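You operate a simulated robot arm through the tools that you are given. There is no shell and no other tool.

The job below is to be done with a simulated robot arm. You get a single attempt, and the scene is never put back.

## Task
Shake the potatoes in the fryer basket, then fry them 10 minutes more.
Fine: open it only at OFF; basket shut, heat as it is; wait for OFF.

The check looks at the end state, three seconds after you hand in, the way a careful person would. Anything else that was tipped, shoved, dropped, spilled or broken makes it a failure.

## Robot
A 7-joint arm with a two-finger parallel gripper, fixed in place. Base frame: the origin is on the floor under the middle of its stand, x ahead of it, y to its left, z up; the work surface is at about z = 785. Lengths are in mm, angles in rad, forces in N, time in s.
With the tool pointing down near the work surface it reaches from about 260 to 640 mm from the base axis. Its first joint turns from -2.897 to 2.897 rad. Payload 1.57 kg.
The TCP is the grasp point between the finger pads, 30 mm short of the fingertips. In the tool frame z runs along the fingers and y along their closing line. Largest opening 80 mm; finger width 17, thickness 12; the body of the gripper, 40 by 82 mm, starts 80 mm behind the TCP.
Orientation is told as [roll, pitch, yaw] about the base's x, y, z axes, in that order, counted from this pose: with the fingers straight down and closing along the base's y, the tool's x points along the base's -x, its y along +y and its z along -z.

## Interface
- The arm moves only by the tool send_rows. Its argument "rows" is a list of rows, each a list of 7 numbers: the shift along the tool's x, y, z in cm, then the turn, a rotation vector about the tool's x, y, z in rad, then the finger opening in cm, from 0 to 8. In form: [[x, y, z, ax, ay, az, claw], ...]. A call has 1 to 20 rows; each row shifts and turns the commanded pose from where the row before left it, along the tool's axes as they then stand. A row lasts 0.2 s, in which the tool goes at most 50 mm and 0.15 rad; a call with a longer step from one row to the next is refused whole, and so is a gripper value outside its range. Where a pose cannot be reached the arm comes as near as it can. A force on the tool above 50 N (or 10 N above the force at the start of the call, whichever is more), or a blocked arm, ends the call early, and 0.2 s more pass. Each finger travels about 72 mm/s and halts on what it meets, pressing with about 39 N; the grip force reading is that of the motor and also rises with nothing between the fingers. The clock runs only during rows and for 0.2 s after the last one: add rows that do not move to give the fingers time. The reply holds the time, the measured pose of the TCP, the force on the tool along the base axes, the opening and the grip force, in the units named above and with some noise, with the torque about the TCP (base axes, N m) and any sound that the robot's microphone picked up, and new pictures: "pictures" is both (left out), scene, wrist or none.
- Cameras (640 x 400 px; columns grow to the right, rows downward): "scene" is fixed at [45.2, -485.6, 1518.3]; the picture's right is [-0.09, -1.00, 0.00], its down [-0.92, 0.08, -0.39] and it looks along [0.39, -0.03, -0.92] (base axes); focal length 348 px, centre (320, 200). "wrist" rides on the gripper at [72, -7, -122] in the tool frame; the picture's right is [0.09, 1.00, 0.00], its down [-0.84, 0.08, -0.54] and it looks along [-0.54, 0.05, 0.84] (tool axes); focal length 238 px, centre (320, 200). There is no depth. A picture from a camera that has moved, and an enlarged one, comes with that camera's place and axes in the base frame and with its lens. The place of the scene camera against the robot may be out by one fixed shift of up to 25 mm in any direction.
- raise_lower(by): slides the trunk up (or, below 0, down) by that many mm; the arm rides with it, the base frame stays. It gives what a move gives, with no picture.
- enlarge(camera, box): a new picture of the part [left, top, right, bottom] of that camera's present view, enlarged. No time passes.
- close_job(): hands the job in; it is judged then, once.

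Places have to be worked out from the pictures, the camera data and where the tool is seen. Open the gripper and draw the arm clear of the work before you hand the job in, unless the task says otherwise.

The tools are called after "Emit:" by a JSON object that holds its "name" and its "arguments". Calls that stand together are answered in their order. send_rows: Moves the arm, as the interface text tells. Its arguments: {"type":"object","properties":{"rows":{"type":"array","items":{"type":"array","items":{"type":"number"}}},"pictures":{"type":"string","enum":["both","scene","wrist","none"]}},"required":["rows"]} The other tools are called the same way: raise_lower (by) moves the trunk up or down; enlarge (camera, box) takes an enlarged picture of a part of a camera's view; close_job () hands the job in.

At the start:

```text
time: 0.0
position: [176.2, -390.7, 1123.3]
tcp_rot: [0.001, -0.002, 0.001]
wrist_force: [0.2, 0.0, -0.6]
moment: [-0.01, 0.01, -0.01]
width: 80.0
grasp_force: 0.1
trunk travel left (down, up): [-575.0, 415.0]
```

scene: 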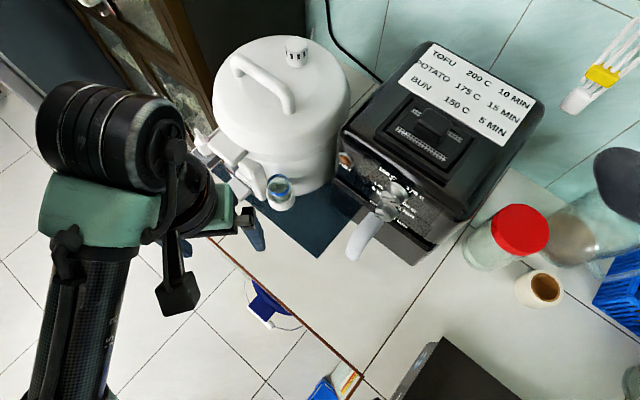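
wrist: 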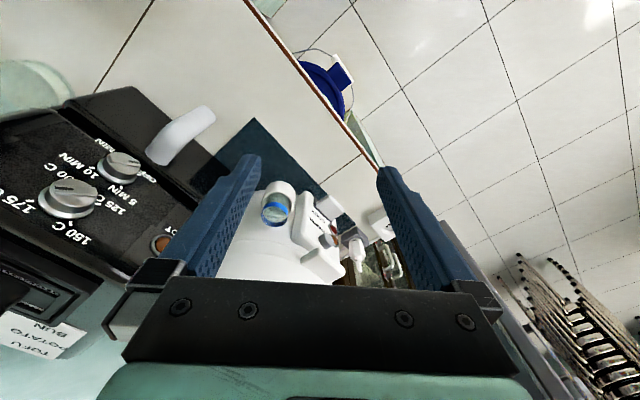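

The pictures show an air fryer with two dials and a white-handled basket. I'll enlarge the views to read the dials before moving anything.

Emit:
{"name": "enlarge", "arguments": {"camera": "scene", "box": [320, 130, 480, 270]}}

Emit:
{"name": "enlarge", "arguments": {"camera": "wrist", "box": [0, 80, 240, 300]}}

Emit:
{"name": "enlarge", "arguments": {"camera": "scene", "box": [340, 20, 560, 180]}}

```text
2.86 times, centred on (400, 200) of scene
camera zoom: at [45.2, -485.6, 1518.3], right [-0.09, -1.0, 0.0], down [-0.92, 0.08, -0.39], along [0.39, -0.03, -0.92], focal length 995 px, centre (91, 200)
```

zoom: 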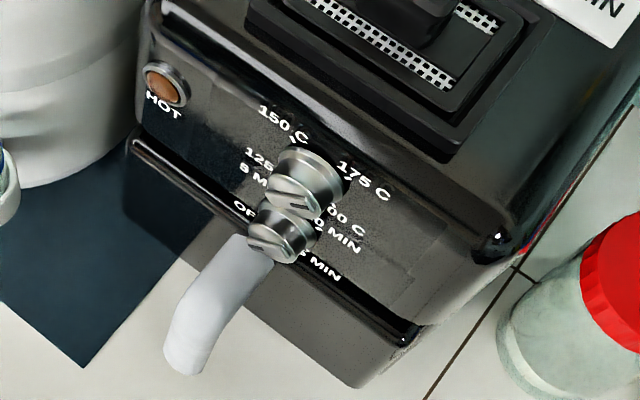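

```text
1.82 times, centred on (120, 190) of wrist
camera zoom: at [103.8, -395.9, 1244.9], right [-0.09, 1.0, 0.0], down [0.84, 0.08, 0.54], along [0.54, 0.05, -0.84], focal length 433 px, centre (684, 218)
```

zoom: 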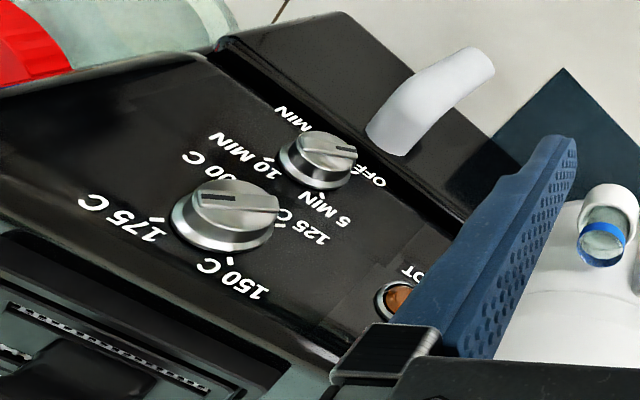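

```text
2.50 times, centred on (450, 100) of scene
camera zoom: at [45.2, -485.6, 1518.3], right [-0.09, -1.0, 0.0], down [-0.92, 0.08, -0.39], along [0.39, -0.03, -0.92], focal length 871 px, centre (-5, 450)
```

zoom: 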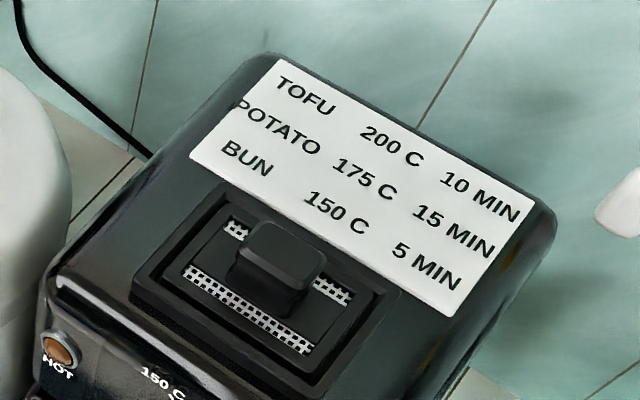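

The upper knob is heat and the lower one is the timer, with an OFF/5/10/15 scale. I'll zoom in closer to see where each pointer stands.

Emit:
{"name": "enlarge", "arguments": {"camera": "scene", "box": [370, 155, 425, 205]}}

Emit:
{"name": "enlarge", "arguments": {"camera": "wrist", "box": [50, 110, 170, 230]}}

Emit:
{"name": "enlarge", "arguments": {"camera": "scene", "box": [190, 120, 360, 270]}}

```text
8.00 times, centred on (398, 180) of scene
camera zoom: at [45.2, -485.6, 1518.3], right [-0.09, -1.0, 0.0], down [-0.92, 0.08, -0.39], along [0.39, -0.03, -0.92], focal length 2787 px, centre (-300, 360)
```

zoom: 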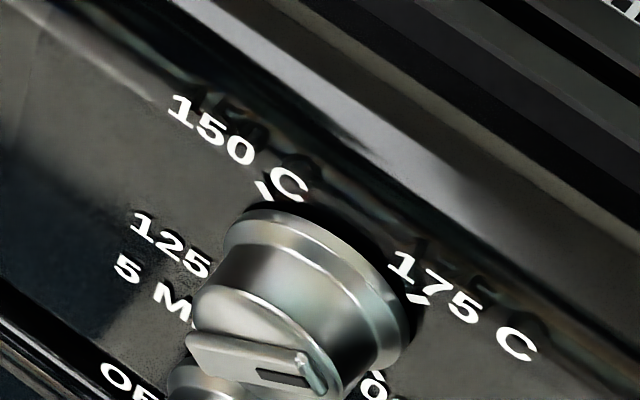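

```text
3.33 times, centred on (110, 170) of wrist
camera zoom: at [103.8, -395.9, 1244.9], right [-0.09, 1.0, 0.0], down [0.84, 0.08, 0.54], along [0.54, 0.05, -0.84], focal length 794 px, centre (1020, 300)
```

zoom: 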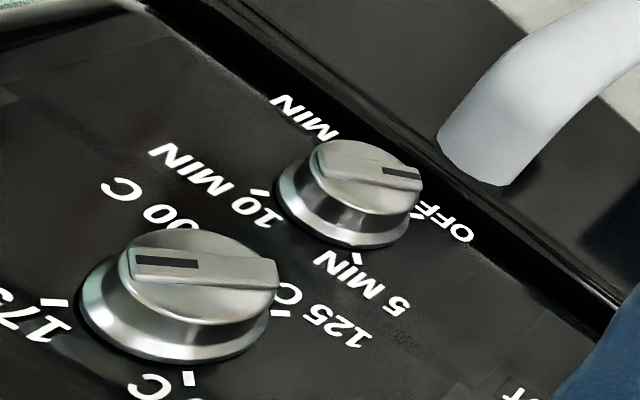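

```text
2.67 times, centred on (275, 195) of scene
camera zoom: at [45.2, -485.6, 1518.3], right [-0.09, -1.0, 0.0], down [-0.92, 0.08, -0.39], along [0.39, -0.03, -0.92], focal length 929 px, centre (440, 213)
```

zoom: 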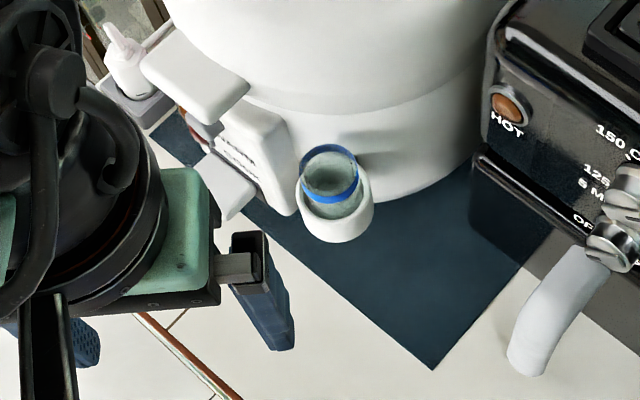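

The heat pointer looks to be at 175 and the timer pointer near OFF. By triangulation the panel is vertical, facing roughly (-0.73, 0.68), with the timer knob near (231,-599,1005) and the heat knob about 65 mm above it. I'll turn the tool towards the panel, staying well away from it, for a head-on look.

Emit:
{"name": "send_rows", "arguments": {"rows": [[0, 0, 0, 0, 0, 0.15, 8], [0, 0, 0, 0, 0, 0.15, 8], [0, 0, 0, 0, 0, 0.15, 8], [0, 0, 0, 0, 0, 0.15, 8], [0, 0, 0, 0, 0, 0.15, 8], [0, 0, 0, 0, -0.14, 0, 8], [0, 0, 0, 0, -0.14, 0, 8], [0, 0, 0, 0, -0.14, 0, 8], [0, 0, 0, 0, -0.14, 0, 8], [0, 0, 0, 0, -0.14, 0, 8], [0, 0, 0, 0, -0.14, 0, 8], [0, 0, 0, 0, -0.14, 0, 8], [0, 0, 0, 0, 0, 0, 8]], "pictures": "both"}}

```text
time: 2.8
position: [176.7, -389.6, 1124.2]
tcp_rot: [-0.001, -0.981, -0.749]
wrist_force: [-0.6, -1.0, -0.3]
moment: [-0.02, 0.0, 0.03]
width: 80.0
grasp_force: 0.0
trunk travel left (down, up): [-575.0, 415.0]
camera wrist: at [67.5, -298.0, 1130.8], right [0.64, 0.76, -0.08], down [0.06, 0.05, 1.0], along [0.77, -0.64, -0.02], focal length 238 px, centre (320, 200)
```

scene: 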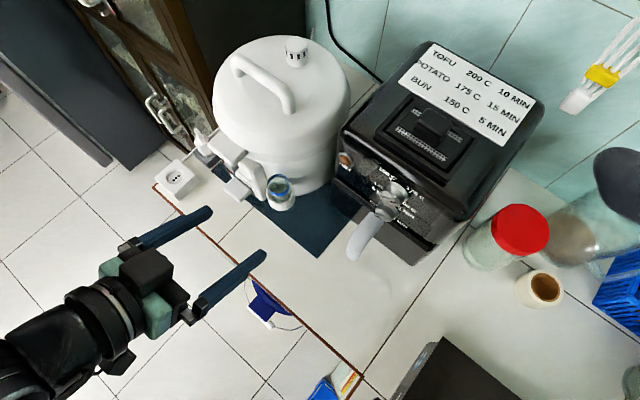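
wrist: 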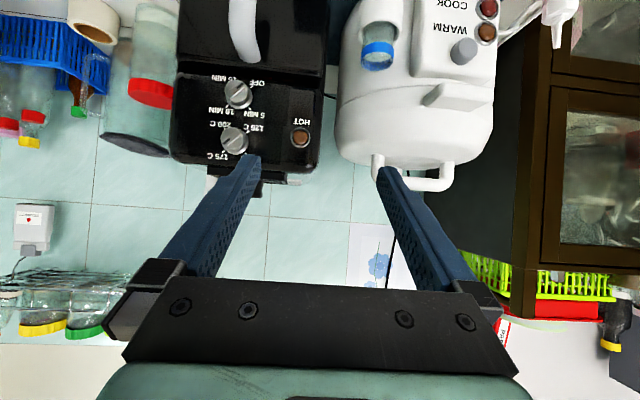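

Now the wrist camera sees the panel almost head-on, upside-down. I'll zoom in on the dials and the handle.

Emit:
{"name": "enlarge", "arguments": {"camera": "wrist", "box": [165, 60, 330, 180]}}

Emit:
{"name": "enlarge", "arguments": {"camera": "wrist", "box": [200, 60, 275, 110]}}

Emit:
{"name": "enlarge", "arguments": {"camera": "wrist", "box": [165, 0, 330, 110]}}

```text
3.33 times, centred on (248, 120) of wrist
camera zoom: at [67.5, -298.0, 1130.8], right [0.64, 0.76, -0.08], down [0.06, 0.05, 1.0], along [0.77, -0.64, -0.02], focal length 794 px, centre (562, 467)
```

zoom: 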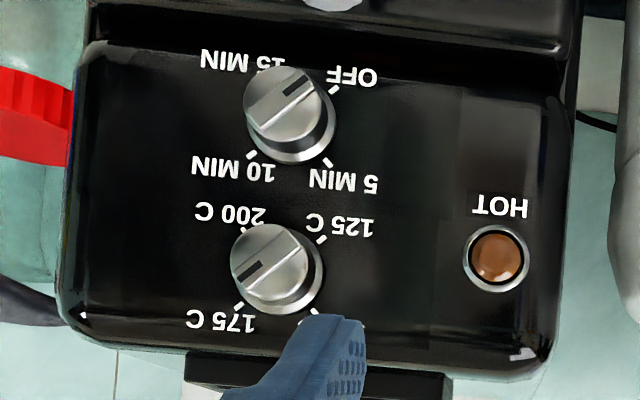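

```text
8.00 times, centred on (238, 85) of wrist
camera zoom: at [67.5, -298.0, 1130.8], right [0.64, 0.76, -0.08], down [0.06, 0.05, 1.0], along [0.77, -0.64, -0.02], focal length 1907 px, centre (980, 1120)
```

zoom: 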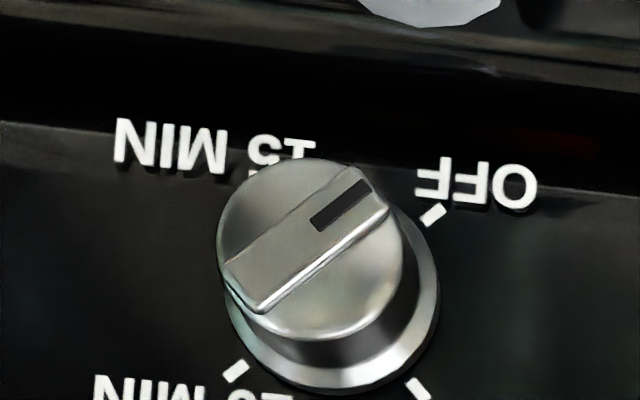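

```text
3.64 times, centred on (248, 55) of wrist
camera zoom: at [67.5, -298.0, 1130.8], right [0.64, 0.76, -0.08], down [0.06, 0.05, 1.0], along [0.77, -0.64, -0.02], focal length 867 px, centre (584, 727)
```

zoom: 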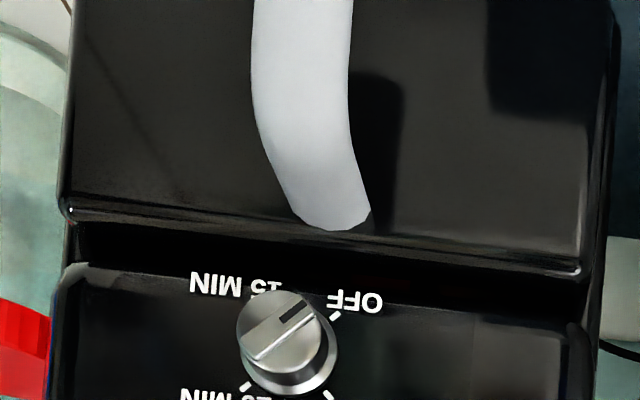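

The timer pointer stands at OFF, so opening is allowed. The ticks are 90° apart, which puts 10 MIN at a 180° clockwise turn, and the heat is at 175. Next I'll measure the fryer's exact yaw from the scene view.

Emit:
{"name": "enlarge", "arguments": {"camera": "scene", "box": [325, 150, 465, 270]}}

Emit:
{"name": "enlarge", "arguments": {"camera": "wrist", "box": [140, 0, 340, 125]}}

```text
3.33 times, centred on (395, 210) of scene
camera zoom: at [45.2, -485.6, 1518.3], right [-0.09, -1.0, 0.0], down [-0.92, 0.08, -0.39], along [0.39, -0.03, -0.92], focal length 1161 px, centre (70, 167)
```

zoom: 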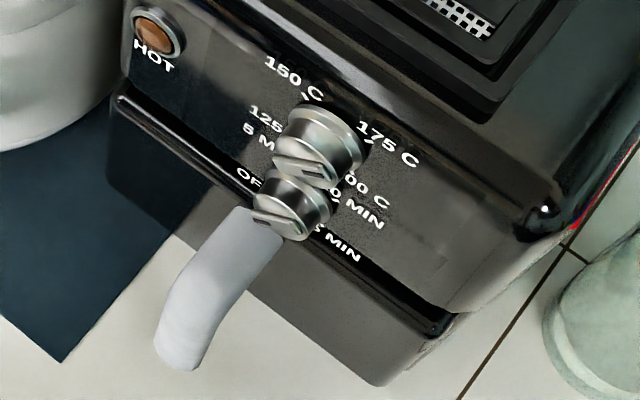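

```text
3.20 times, centred on (240, 62) of wrist
camera zoom: at [67.5, -298.0, 1130.8], right [0.64, 0.76, -0.08], down [0.06, 0.05, 1.0], along [0.77, -0.64, -0.02], focal length 763 px, centre (576, 640)
```

zoom: 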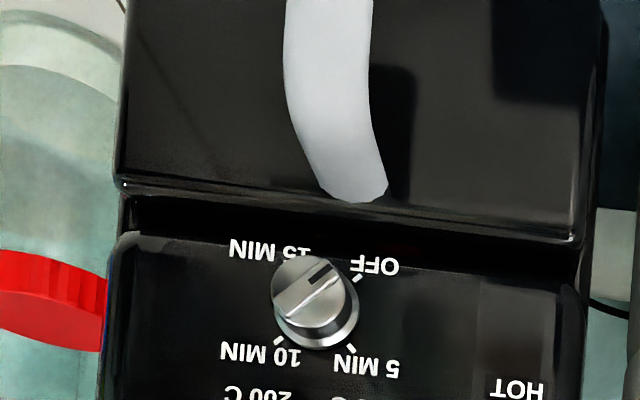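

The fryer front runs at about 46°, so its normal is about (-0.72, 0.695), and the drawer's top edge is near z≈930. I'll slide the trunk down 200 mm so the wrist camera can see the handle at its own level.

Emit:
{"name": "raise_lower", "arguments": {"by": -200}}

Emit:
{"name": "send_rows", "arguments": {"rows": [[0, 0, 0, 0, 0, 0, 8]], "pictures": "both"}}

Emit:
{"name": "enlarge", "arguments": {"camera": "wrist", "box": [160, 60, 340, 260]}}

```text
time: 5.0
position: [176.5, -389.0, 924.4]
tcp_rot: [0.002, -0.979, -0.749]
wrist_force: [0.0, 0.0, -0.2]
moment: [0.02, -0.02, -0.03]
width: 79.9
grasp_force: 0.1
trunk travel left (down, up): [-375.0, 615.0]
```

```text
time: 5.4
position: [176.1, -389.5, 923.8]
tcp_rot: [0.0, -0.979, -0.748]
wrist_force: [0.0, 0.3, -0.2]
moment: [0.04, -0.01, -0.03]
width: 80.0
grasp_force: 0.1
trunk travel left (down, up): [-375.0, 615.0]
camera wrist: at [67.6, -298.0, 931.0], right [0.64, 0.76, -0.08], down [0.06, 0.05, 1.0], along [0.77, -0.64, -0.02], focal length 238 px, centre (320, 200)
```

scene: 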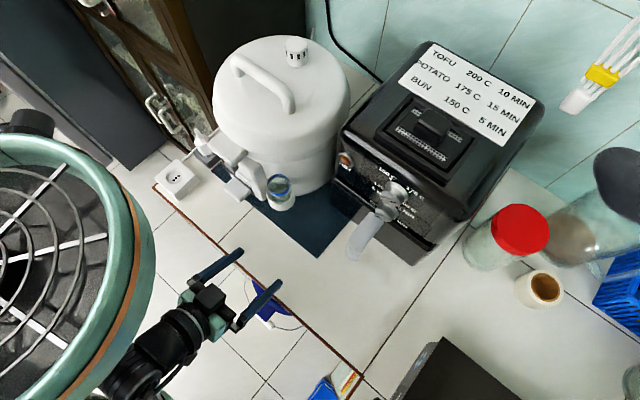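
wrist: 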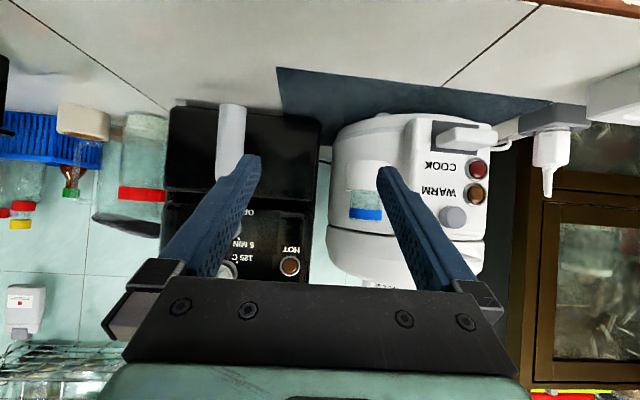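

```text
2.00 times, centred on (250, 160) of wrist
camera zoom: at [67.6, -298.0, 931.0], right [0.64, 0.76, -0.08], down [0.06, 0.05, 1.0], along [0.77, -0.64, -0.02], focal length 477 px, centre (460, 280)
```

zoom: 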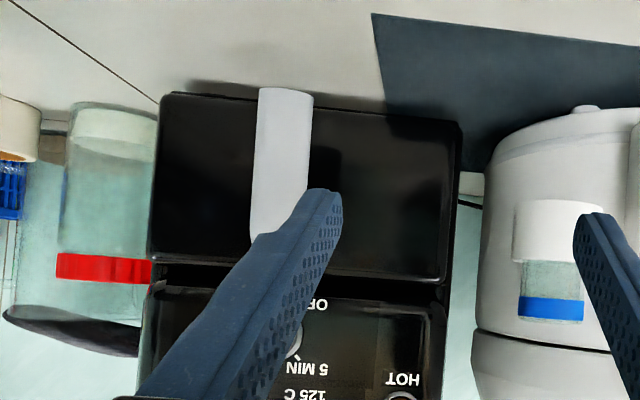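

The handle runs out from the drawer top at z≈915, then bends down into a vertical bar about 65 mm out, ending near z≈817 and about 34 mm wide. I'll move to a standoff point about 120 mm in front of it, fingers open and tool still slanted so the camera stays off the counter.

Emit:
{"name": "send_rows", "arguments": {"rows": [[0, -2.6, 1.5, 0, 0, 0.01, 8], [0, -2.6, 1.5, 0, 0, 0.01, 8], [0, -2.6, 1.5, 0, 0, 0, 8], [0, -2.6, 1.5, 0, 0, 0, 8], [0, 0, 0, 0, 0, 0, 8]], "pictures": "both"}}

Emit:
{"name": "enlarge", "arguments": {"camera": "wrist", "box": [200, 60, 440, 220]}}

Emit:
{"name": "enlarge", "arguments": {"camera": "scene", "box": [280, 150, 440, 290]}}

```text
time: 6.6
position: [141.7, -499.1, 888.6]
tcp_rot: [0.029, -0.979, -0.783]
wrist_force: [-0.8, 0.8, 0.3]
moment: [0.0, -0.02, 0.01]
width: 80.0
grasp_force: 0.1
trunk travel left (down, up): [-375.0, 615.0]
camera wrist: at [32.7, -406.8, 896.3], right [0.65, 0.76, -0.06], down [0.05, 0.03, 1.0], along [0.76, -0.65, -0.02], focal length 238 px, centre (320, 200)
```

scene: 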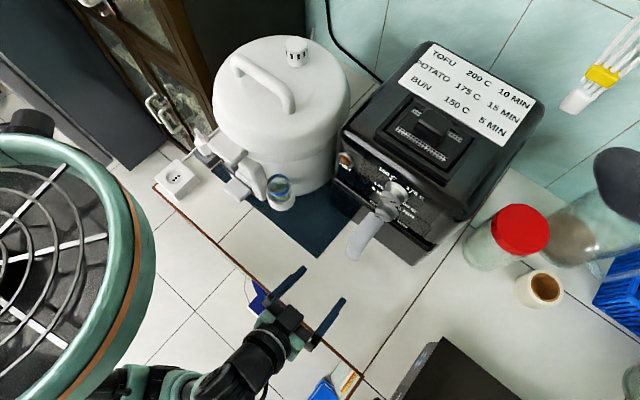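
wrist: 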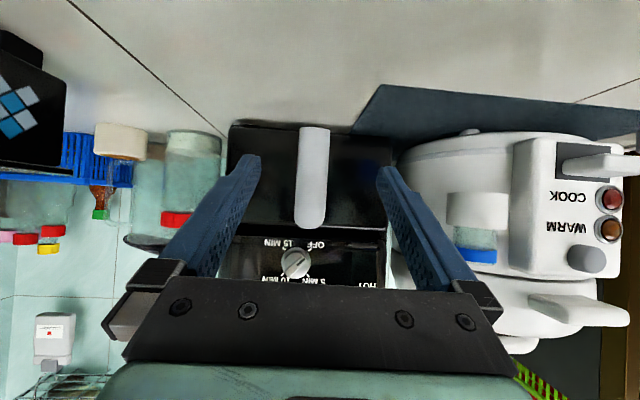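

```text
2.50 times, centred on (320, 140) of wrist
camera zoom: at [32.7, -406.8, 896.3], right [0.65, 0.76, -0.06], down [0.05, 0.03, 1.0], along [0.76, -0.65, -0.02], focal length 596 px, centre (320, 350)
```

zoom: 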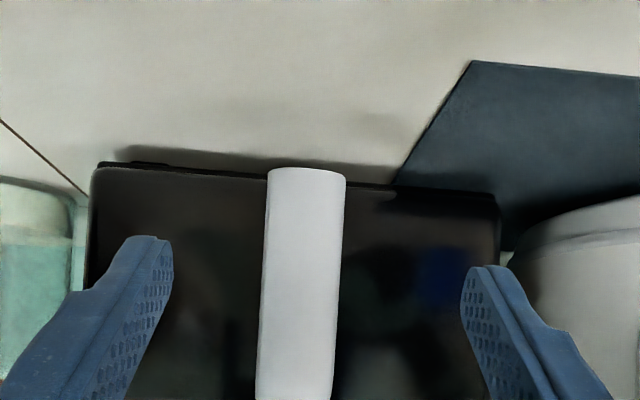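

```text
2.86 times, centred on (360, 220) of scene
camera zoom: at [45.2, -485.6, 1518.3], right [-0.09, -1.0, 0.0], down [-0.92, 0.08, -0.39], along [0.39, -0.03, -0.92], focal length 995 px, centre (206, 143)
```

zoom: 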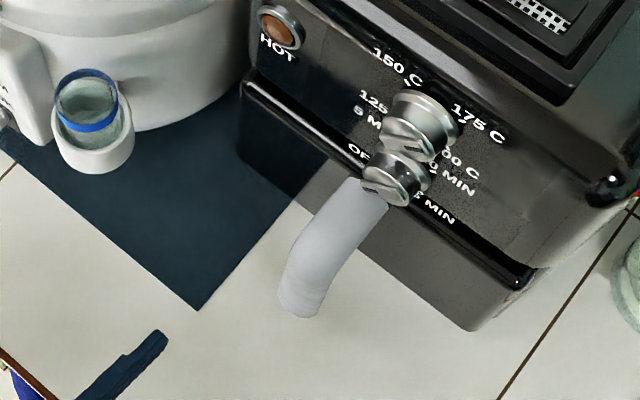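

The handle's lower end is at about (216,-577,817), nearly centred between the fingers. I'll go forward and a little down with the fingers open so they straddle its vertical part at z≈860.

Emit:
{"name": "send_rows", "arguments": {"rows": [[-0.75, -0.05, 1.96, 0, 0, 0, 8], [-0.75, -0.05, 1.96, 0, 0, 0, 8], [-0.75, -0.05, 1.96, 0, 0, 0, 8], [-0.76, -0.05, 1.96, 0, 0, 0, 8], [-0.76, -0.05, 1.96, 0, 0, 0, 8], [-0.76, 0, 1.96, 0, 0, 0, 8], [0, 0, 0, 0, 0, 0, 8]], "pictures": "both"}}

Emit:
{"name": "enlarge", "arguments": {"camera": "wrist", "box": [200, 60, 440, 260]}}

Emit:
{"name": "enlarge", "arguments": {"camera": "scene", "box": [280, 150, 440, 290]}}

```text
time: 8.2
position: [228.6, -585.4, 860.0]
tcp_rot: [0.032, -0.98, -0.786]
wrist_force: [-0.8, -0.4, -0.6]
moment: [-0.02, 0.0, 0.01]
width: 79.9
grasp_force: 0.1
trunk travel left (down, up): [-375.0, 615.0]
camera wrist: at [121.6, -492.0, 867.3], right [0.65, 0.76, -0.06], down [0.05, 0.03, 1.0], along [0.76, -0.65, -0.02], focal length 238 px, centre (320, 200)
```

scene: 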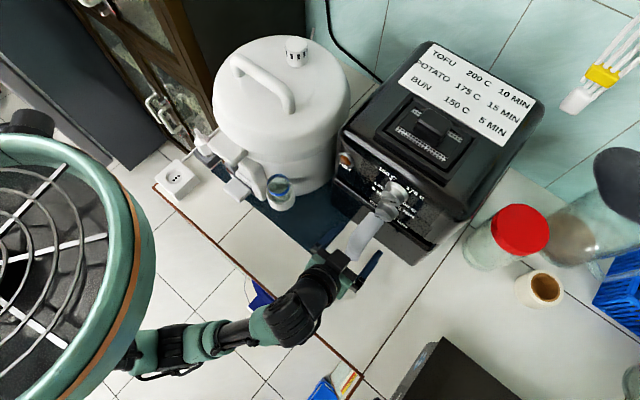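
wrist: 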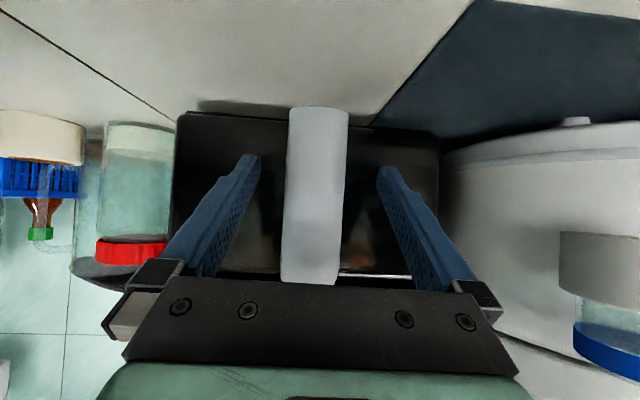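

```text
2.00 times, centred on (320, 160) of wrist
camera zoom: at [121.6, -492.0, 867.3], right [0.65, 0.76, -0.06], down [0.05, 0.03, 1.0], along [0.76, -0.65, -0.02], focal length 477 px, centre (320, 280)
```

zoom: 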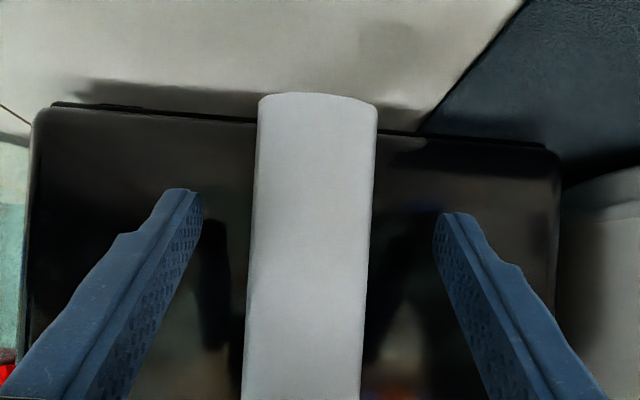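

```text
2.86 times, centred on (360, 220) of scene
camera zoom: at [45.2, -485.6, 1518.3], right [-0.09, -1.0, 0.0], down [-0.92, 0.08, -0.39], along [0.39, -0.03, -0.92], focal length 995 px, centre (206, 143)
```

zoom: 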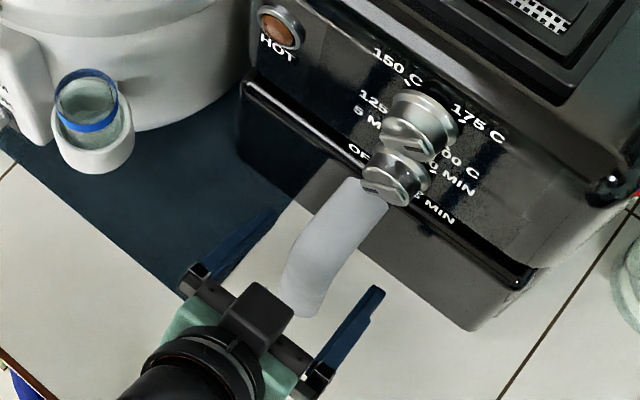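

The fingers straddle the handle with room on both sides. I'll close on it.

Emit:
{"name": "send_rows", "arguments": {"rows": [[0, 0, 0, 0, 0, 0, 4], [0, 0, 0, 0, 0, 0, 2.5], [0, 0, 0, 0, 0, 0, 1.5], [0, 0, 0, 0, 0, 0, 1.5], [0, 0, 0, 0, 0, 0, 1.5]], "pictures": "both"}}

```text
time: 9.4
position: [225.7, -586.9, 859.1]
tcp_rot: [0.024, -0.98, -0.786]
wrist_force: [-10.5, -10.9, -1.9]
moment: [-1.53, 0.5, -0.87]
width: 34.5
grasp_force: 41.3
trunk travel left (down, up): [-375.0, 615.0]
camera wrist: at [119.1, -492.9, 867.3], right [0.65, 0.75, -0.06], down [0.06, 0.03, 1.0], along [0.75, -0.66, -0.02], focal length 238 px, centre (320, 200)
```

scene: 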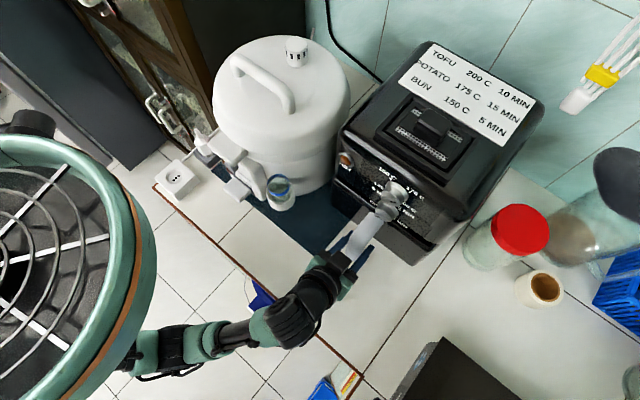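
wrist: 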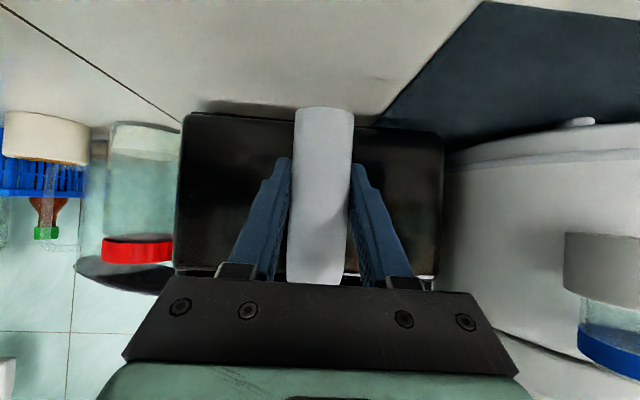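

The handle is gripped at 34.5 mm, with about 15 N of side load. I'll shift 3 mm sideways to relieve it, then pull the basket slowly outward 40 mm and watch the forces.

Emit:
{"name": "send_rows", "arguments": {"rows": [[0, -0.3, 0, 0, 0, 0, 1.5], [0.28, 0, -0.41, 0, 0, 0, 1.5], [0.28, 0, -0.41, 0, 0, 0, 1.5], [0.28, 0, -0.41, 0, 0, 0, 1.5], [0.28, 0, -0.41, 0, 0, 0, 1.5], [0.28, 0, -0.41, 0, 0, 0, 1.5], [0.28, 0, -0.41, 0, 0, 0, 1.5], [0.28, 0, -0.41, 0, 0, 0, 1.5], [0.28, 0, -0.41, 0, 0, 0, 1.5]], "pictures": "both"}}

Emit:
{"name": "enlarge", "arguments": {"camera": "scene", "box": [300, 140, 460, 280]}}

```text
time: 11.4
position: [198.9, -559.6, 860.6]
tcp_rot: [0.032, -0.978, -0.783]
wrist_force: [2.4, 0.5, -4.6]
moment: [-1.62, 0.61, -0.97]
width: 35.1
grasp_force: 41.9
trunk travel left (down, up): [-375.0, 615.0]
camera wrist: at [91.2, -467.0, 867.6], right [0.65, 0.76, -0.06], down [0.05, 0.03, 1.0], along [0.76, -0.65, -0.02], focal length 238 px, centre (320, 200)
```

scene: 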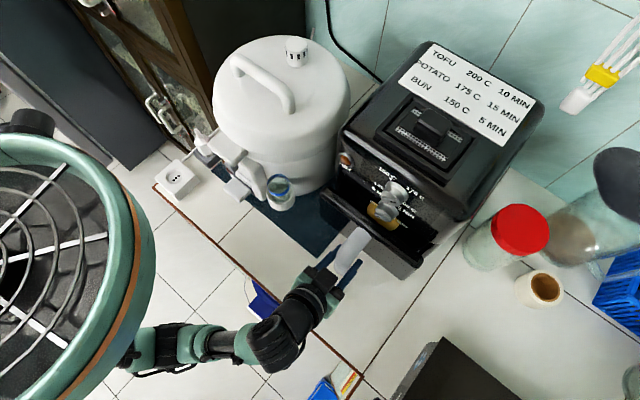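
wrist: 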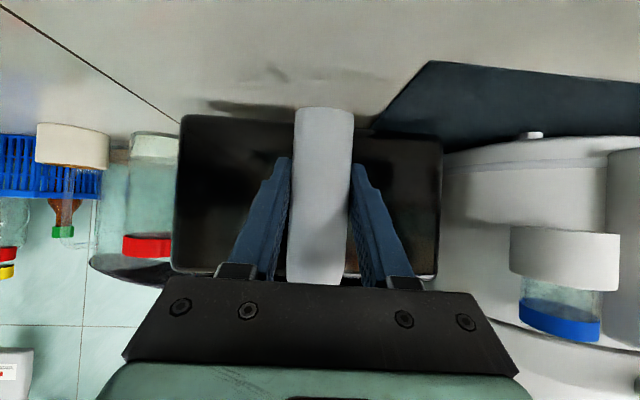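

```text
2.86 times, centred on (380, 210) of scene
camera zoom: at [45.2, -485.6, 1518.3], right [-0.09, -1.0, 0.0], down [-0.92, 0.08, -0.39], along [0.39, -0.03, -0.92], focal length 995 px, centre (149, 171)
```

zoom: 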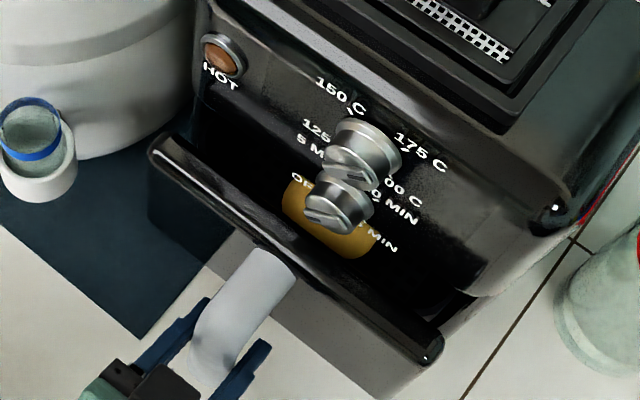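

The basket slides freely and the first yellow potato is showing. I'll pull another 50 mm out and look inside.

Emit:
{"name": "send_rows", "arguments": {"rows": [[0.35, 0, -0.52, 0, 0, 0, 1.5], [0.35, 0, -0.52, 0, 0, 0, 1.5], [0.35, 0, -0.52, 0, 0, 0, 1.5], [0.35, 0, -0.52, 0, 0, 0, 1.5], [0.35, 0, -0.52, 0, 0, 0, 1.5], [0.35, 0, -0.52, 0, 0, 0, 1.5], [0.35, 0, -0.52, 0, 0, 0, 1.5], [0.35, 0, -0.52, 0, 0, 0, 1.5]], "pictures": "both"}}

Emit:
{"name": "enlarge", "arguments": {"camera": "scene", "box": [300, 140, 460, 280]}}

```text
time: 13.2
position: [164.3, -524.4, 859.6]
tcp_rot: [0.028, -0.976, -0.78]
wrist_force: [15.7, 13.8, -8.4]
moment: [-0.86, 1.47, -1.12]
width: 34.8
grasp_force: 42.6
trunk travel left (down, up): [-375.0, 615.0]
camera wrist: at [56.3, -432.3, 867.9], right [0.65, 0.76, -0.06], down [0.06, 0.03, 1.0], along [0.76, -0.65, -0.02], focal length 238 px, centre (320, 200)
```

scene: 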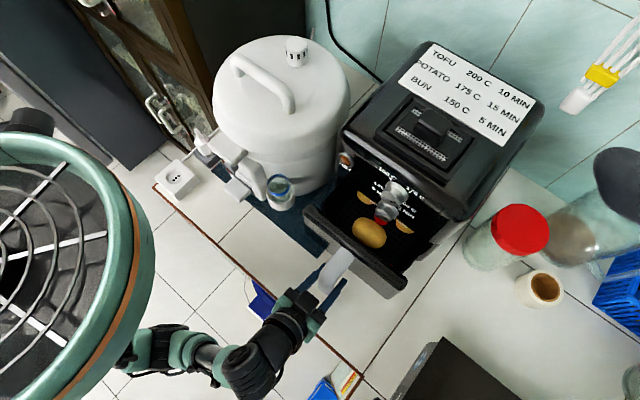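
wrist: 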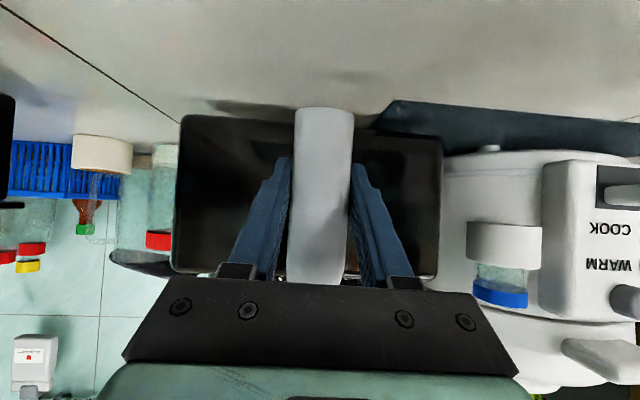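

```text
2.86 times, centred on (380, 210) of scene
camera zoom: at [45.2, -485.6, 1518.3], right [-0.09, -1.0, 0.0], down [-0.92, 0.08, -0.39], along [0.39, -0.03, -0.92], focal length 995 px, centre (149, 171)
```

zoom: 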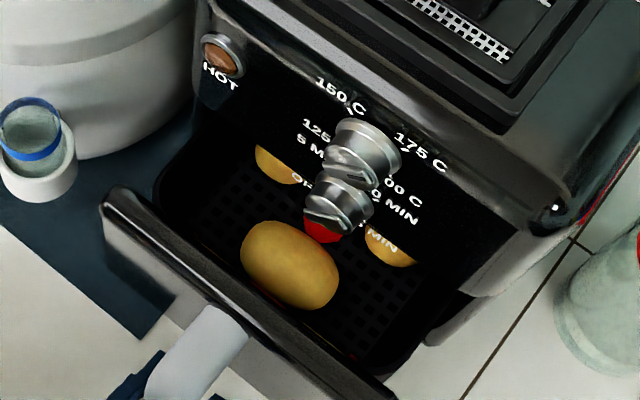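

The drawer runs on guides, with about 20 N of side load, so I'll nudge 1 mm sideways. Potatoes and something red are visible inside, so I'll pull a bit further to see everything.

Emit:
{"name": "send_rows", "arguments": {"rows": [[0, 0.1, 0, 0, 0, 0, 1.5], [0.28, 0.01, -0.41, 0, 0, 0, 1.5], [0.28, 0.01, -0.41, 0, 0, 0, 1.5], [0.28, 0.01, -0.41, 0, 0, 0, 1.5], [0.28, 0.01, -0.41, 0, 0, 0, 1.5], [0.28, 0.01, -0.41, 0, 0, 0, 1.5], [0.28, 0.01, -0.41, 0, 0, 0, 1.5]], "pictures": "scene"}}

Emit:
{"name": "enlarge", "arguments": {"camera": "scene", "box": [290, 140, 450, 300]}}

```text
time: 14.8
position: [141.9, -503.6, 860.5]
tcp_rot: [0.028, -0.976, -0.78]
wrist_force: [17.2, 15.2, -8.9]
moment: [-1.3, 1.25, -1.33]
width: 35.0
grasp_force: 41.9
trunk travel left (down, up): [-375.0, 615.0]
```

scene: 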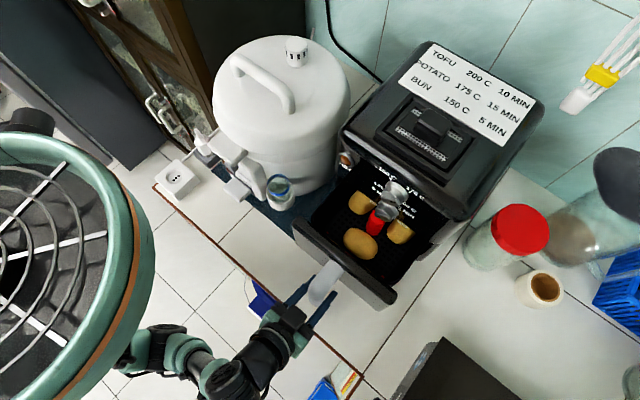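

```text
2.50 times, centred on (370, 220) of scene
camera zoom: at [45.2, -485.6, 1518.3], right [-0.09, -1.0, 0.0], down [-0.92, 0.08, -0.39], along [0.39, -0.03, -0.92], focal length 871 px, centre (195, 150)
```

zoom: 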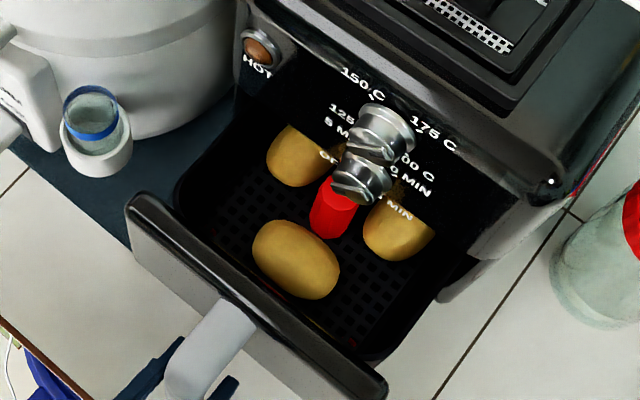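

There's a red cylinder among the potatoes. I'll zoom in to identify it before going further.

Emit:
{"name": "enlarge", "arguments": {"camera": "scene", "box": [340, 180, 425, 265]}}

Emit:
{"name": "send_rows", "arguments": {"rows": [[0, 0.15, 0, 0, 0, 0, 1.5], [0, 0, 0, 0, 0, 0, 1.5]], "pictures": "wrist"}}

```text
4.71 times, centred on (382, 222) of scene
camera zoom: at [45.2, -485.6, 1518.3], right [-0.09, -1.0, 0.0], down [-0.92, 0.08, -0.39], along [0.39, -0.03, -0.92], focal length 1640 px, centre (26, 94)
```

zoom: 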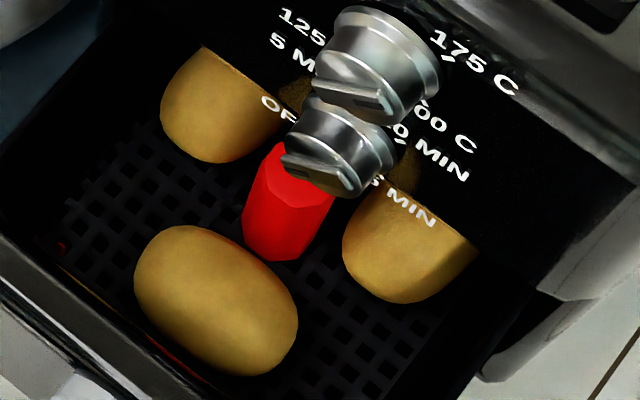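

```text
time: 15.4
position: [143.5, -501.9, 859.9]
tcp_rot: [0.026, -0.976, -0.784]
wrist_force: [11.4, 7.3, -9.4]
moment: [-1.11, 1.51, -1.05]
width: 34.9
grasp_force: 42.0
trunk travel left (down, up): [-375.0, 615.0]
camera wrist: at [35.0, -410.0, 867.7], right [0.65, 0.76, -0.06], down [0.06, 0.03, 1.0], along [0.76, -0.65, -0.02], focal length 238 px, centre (320, 200)
```

wrist: 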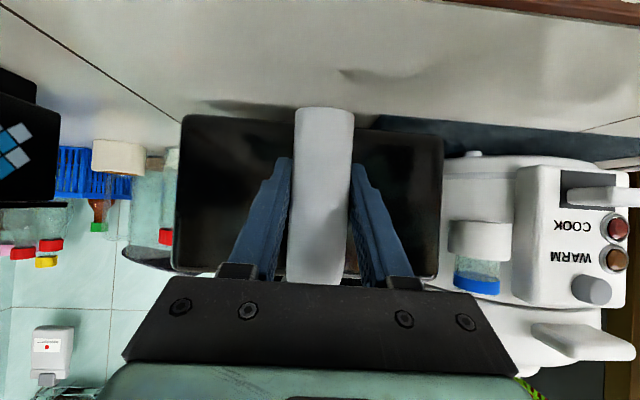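

The red piece stands upright near the basket's centre and is still partly hidden by the knobs. I'll draw the basket 30 mm further out to see it fully.

Emit:
{"name": "send_rows", "arguments": {"rows": [[0.28, 0.03, -0.41, 0, 0, 0, 1.5], [0.28, 0.03, -0.41, 0, 0, 0, 1.5], [0.28, 0.03, -0.41, 0, 0, 0, 1.5], [0.28, 0.03, -0.41, 0, 0, 0, 1.5], [0.28, 0.03, -0.41, 0, 0, 0, 1.5], [0.28, 0.03, -0.41, 0, 0, 0, 1.5]], "pictures": "scene"}}

Emit:
{"name": "enlarge", "arguments": {"camera": "scene", "box": [290, 150, 450, 300]}}

```text
time: 16.8
position: [120.8, -481.2, 861.0]
tcp_rot: [0.028, -0.979, -0.784]
wrist_force: [2.9, 0.8, -10.3]
moment: [-1.81, 0.61, -0.87]
width: 34.5
grasp_force: 42.3
trunk travel left (down, up): [-375.0, 615.0]
```

scene: 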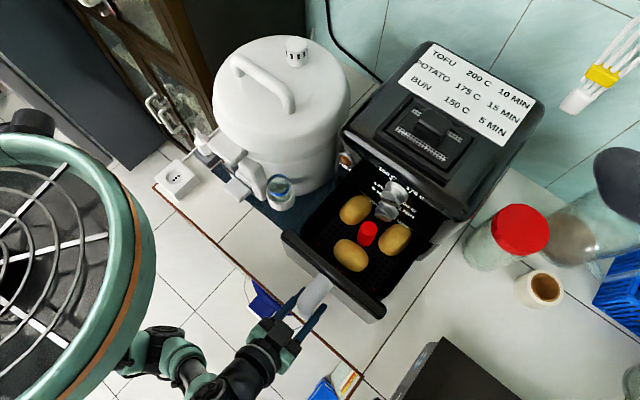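

```text
2.67 times, centred on (370, 225) of scene
camera zoom: at [45.2, -485.6, 1518.3], right [-0.09, -1.0, 0.0], down [-0.92, 0.08, -0.39], along [0.39, -0.03, -0.92], focal length 929 px, centre (187, 133)
```

zoom: 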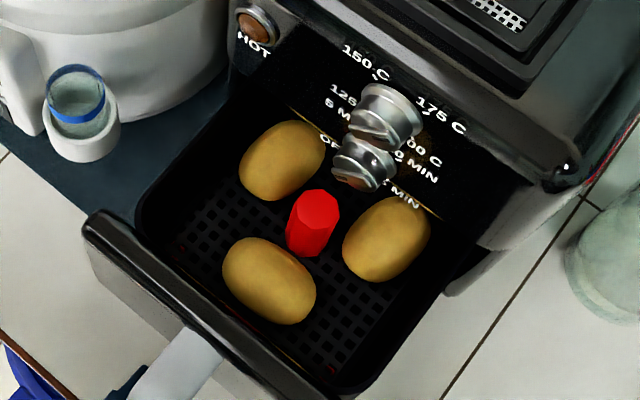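

Now everything in the basket shows: three potatoes around one red octagonal piece. I'll look at it at high magnification.

Emit:
{"name": "enlarge", "arguments": {"camera": "scene", "box": [350, 215, 390, 245]}}

Emit:
{"name": "enlarge", "arguments": {"camera": "scene", "box": [320, 185, 420, 285]}}

```text
13.33 times, centred on (370, 230) of scene
camera zoom: at [45.2, -485.6, 1518.3], right [-0.09, -1.0, 0.0], down [-0.92, 0.08, -0.39], along [0.39, -0.03, -0.92], focal length 4645 px, centre (-347, -200)
```

zoom: 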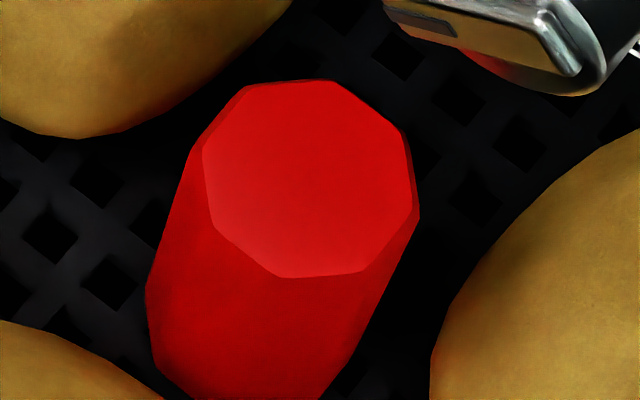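

```text
4.00 times, centred on (370, 235) of scene
camera zoom: at [45.2, -485.6, 1518.3], right [-0.09, -1.0, 0.0], down [-0.92, 0.08, -0.39], along [0.39, -0.03, -0.92], focal length 1394 px, centre (120, 60)
```

zoom: 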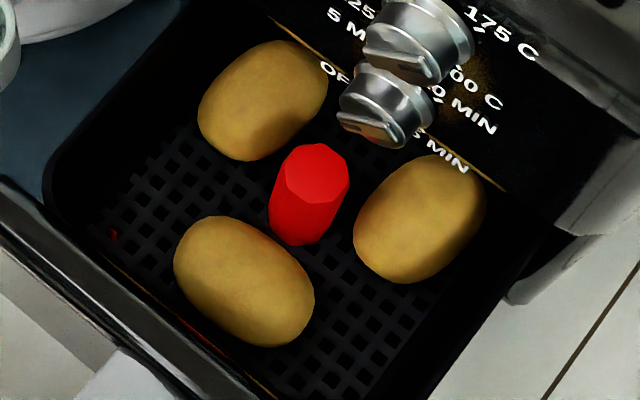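

The red piece may or may not be fixed to the basket, and shaking will show which. The basket is about 147 mm out, so I'll shake with short fast strokes, 35 mm in and out, two cycles first.

Emit:
{"name": "send_rows", "arguments": {"rows": [[-1.95, -0.05, 2.9, 0, 0, 0, 1.5], [1.95, 0.05, -2.9, 0, 0, 0, 1.5], [-1.95, -0.05, 2.9, 0, 0, 0, 1.5], [1.95, 0.05, -2.9, 0, 0, 0, 1.5], [0, 0, 0, 0, 0, 0, 1.5]], "pictures": "scene"}}

Emit:
{"name": "enlarge", "arguments": {"camera": "scene", "box": [290, 150, 450, 300]}}

```text
time: 18.0
position: [122.2, -483.3, 862.9]
tcp_rot: [0.028, -0.981, -0.786]
wrist_force: [-0.2, -4.8, -3.5]
moment: [-0.68, 1.79, -1.43]
width: 34.6
grasp_force: 42.4
trunk travel left (down, up): [-375.0, 615.0]
```

scene: 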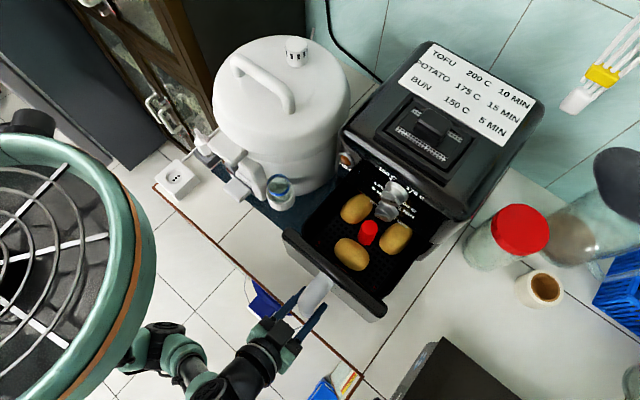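

```text
2.67 times, centred on (370, 225) of scene
camera zoom: at [45.2, -485.6, 1518.3], right [-0.09, -1.0, 0.0], down [-0.92, 0.08, -0.39], along [0.39, -0.03, -0.92], focal length 929 px, centre (187, 133)
```

zoom: 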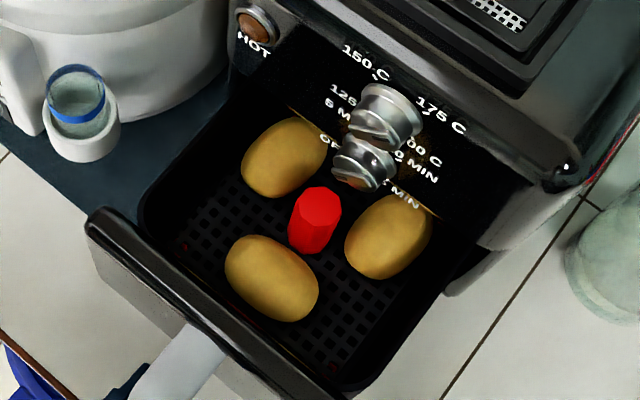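

The potatoes didn't shift relative to the basket, so those strokes were too gentle. I'll use near-maximum 48 mm strokes for several cycles.

Emit:
{"name": "send_rows", "arguments": {"rows": [[-2.67, -0.05, 3.98, 0, 0, 0, 1.5], [2.67, 0.05, -3.98, 0, 0, 0, 1.5], [-2.67, -0.05, 3.98, 0, 0, 0, 1.5], [2.67, 0.05, -3.98, 0, 0, 0, 1.5], [-2.67, -0.05, 3.98, 0, 0, 0, 1.5], [2.67, 0.05, -3.98, 0, 0, 0, 1.5], [-2.67, -0.05, 3.98, 0, 0, 0, 1.5], [2.67, 0.05, -3.98, 0, 0, 0, 1.5], [0, 0, 0, 0, 0, 0, 1.5]], "pictures": "scene"}}

Emit:
{"name": "enlarge", "arguments": {"camera": "scene", "box": [290, 150, 450, 300]}}

```text
time: 20.0
position: [123.4, -482.4, 858.6]
tcp_rot: [0.026, -0.981, -0.781]
wrist_force: [2.9, -2.1, 2.1]
moment: [-1.12, 0.85, -1.1]
width: 34.9
grasp_force: 34.7
trunk travel left (down, up): [-375.0, 615.0]
```

scene: 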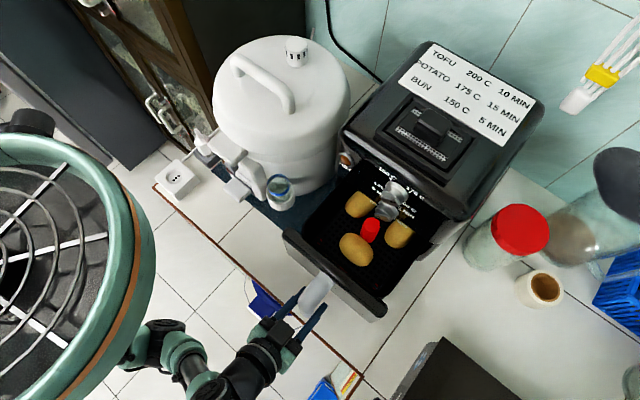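

```text
2.67 times, centred on (370, 225) of scene
camera zoom: at [45.2, -485.6, 1518.3], right [-0.09, -1.0, 0.0], down [-0.92, 0.08, -0.39], along [0.39, -0.03, -0.92], focal length 929 px, centre (187, 133)
```

zoom: 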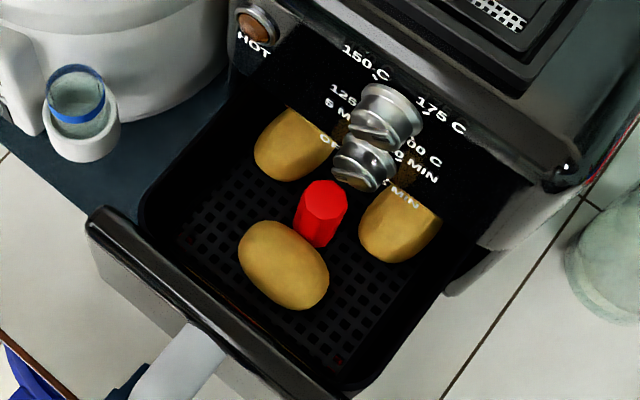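

The strong strokes moved the potatoes, and the red piece too, so it's loose. I'll go on with longer 96 mm strokes to stir them properly while the basket stays in its guides.

Emit:
{"name": "send_rows", "arguments": {"rows": [[-2.67, -0.05, 3.98, 0, 0, 0, 1.5], [-2.67, -0.05, 3.98, 0, 0, 0, 1.5], [2.67, 0.05, -3.98, 0, 0, 0, 1.5], [2.67, 0.05, -3.98, 0, 0, 0, 1.5], [-2.67, -0.05, 3.98, 0, 0, 0, 1.5], [-2.67, -0.05, 3.98, 0, 0, 0, 1.5], [2.67, 0.05, -3.98, 0, 0, 0, 1.5], [2.67, 0.05, -3.98, 0, 0, 0, 1.5], [-2.67, -0.05, 3.98, 0, 0, 0, 1.5], [-2.67, -0.05, 3.98, 0, 0, 0, 1.5], [2.67, 0.05, -3.98, 0, 0, 0, 1.5], [2.67, 0.05, -3.98, 0, 0, 0, 1.5], [0, 0, 0, 0, 0, 0, 1.5]], "pictures": "scene"}}

Emit:
{"name": "enlarge", "arguments": {"camera": "scene", "box": [290, 150, 450, 300]}}

```text
time: 22.8
position: [121.3, -481.8, 860.4]
tcp_rot: [0.025, -0.985, -0.783]
wrist_force: [-9.4, -8.8, 11.8]
moment: [-0.76, 1.68, -1.37]
width: 34.5
grasp_force: 42.4
trunk travel left (down, up): [-375.0, 615.0]
```

scene: 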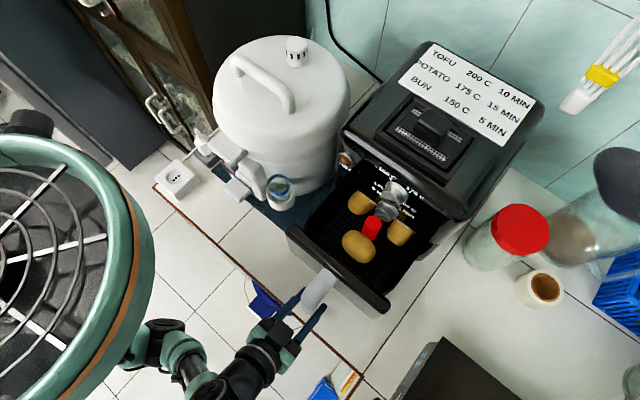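

```text
2.67 times, centred on (370, 225) of scene
camera zoom: at [45.2, -485.6, 1518.3], right [-0.09, -1.0, 0.0], down [-0.92, 0.08, -0.39], along [0.39, -0.03, -0.92], focal length 929 px, centre (187, 133)
```

zoom: 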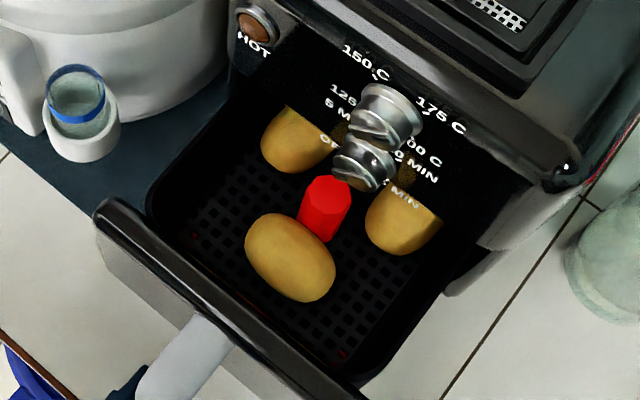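

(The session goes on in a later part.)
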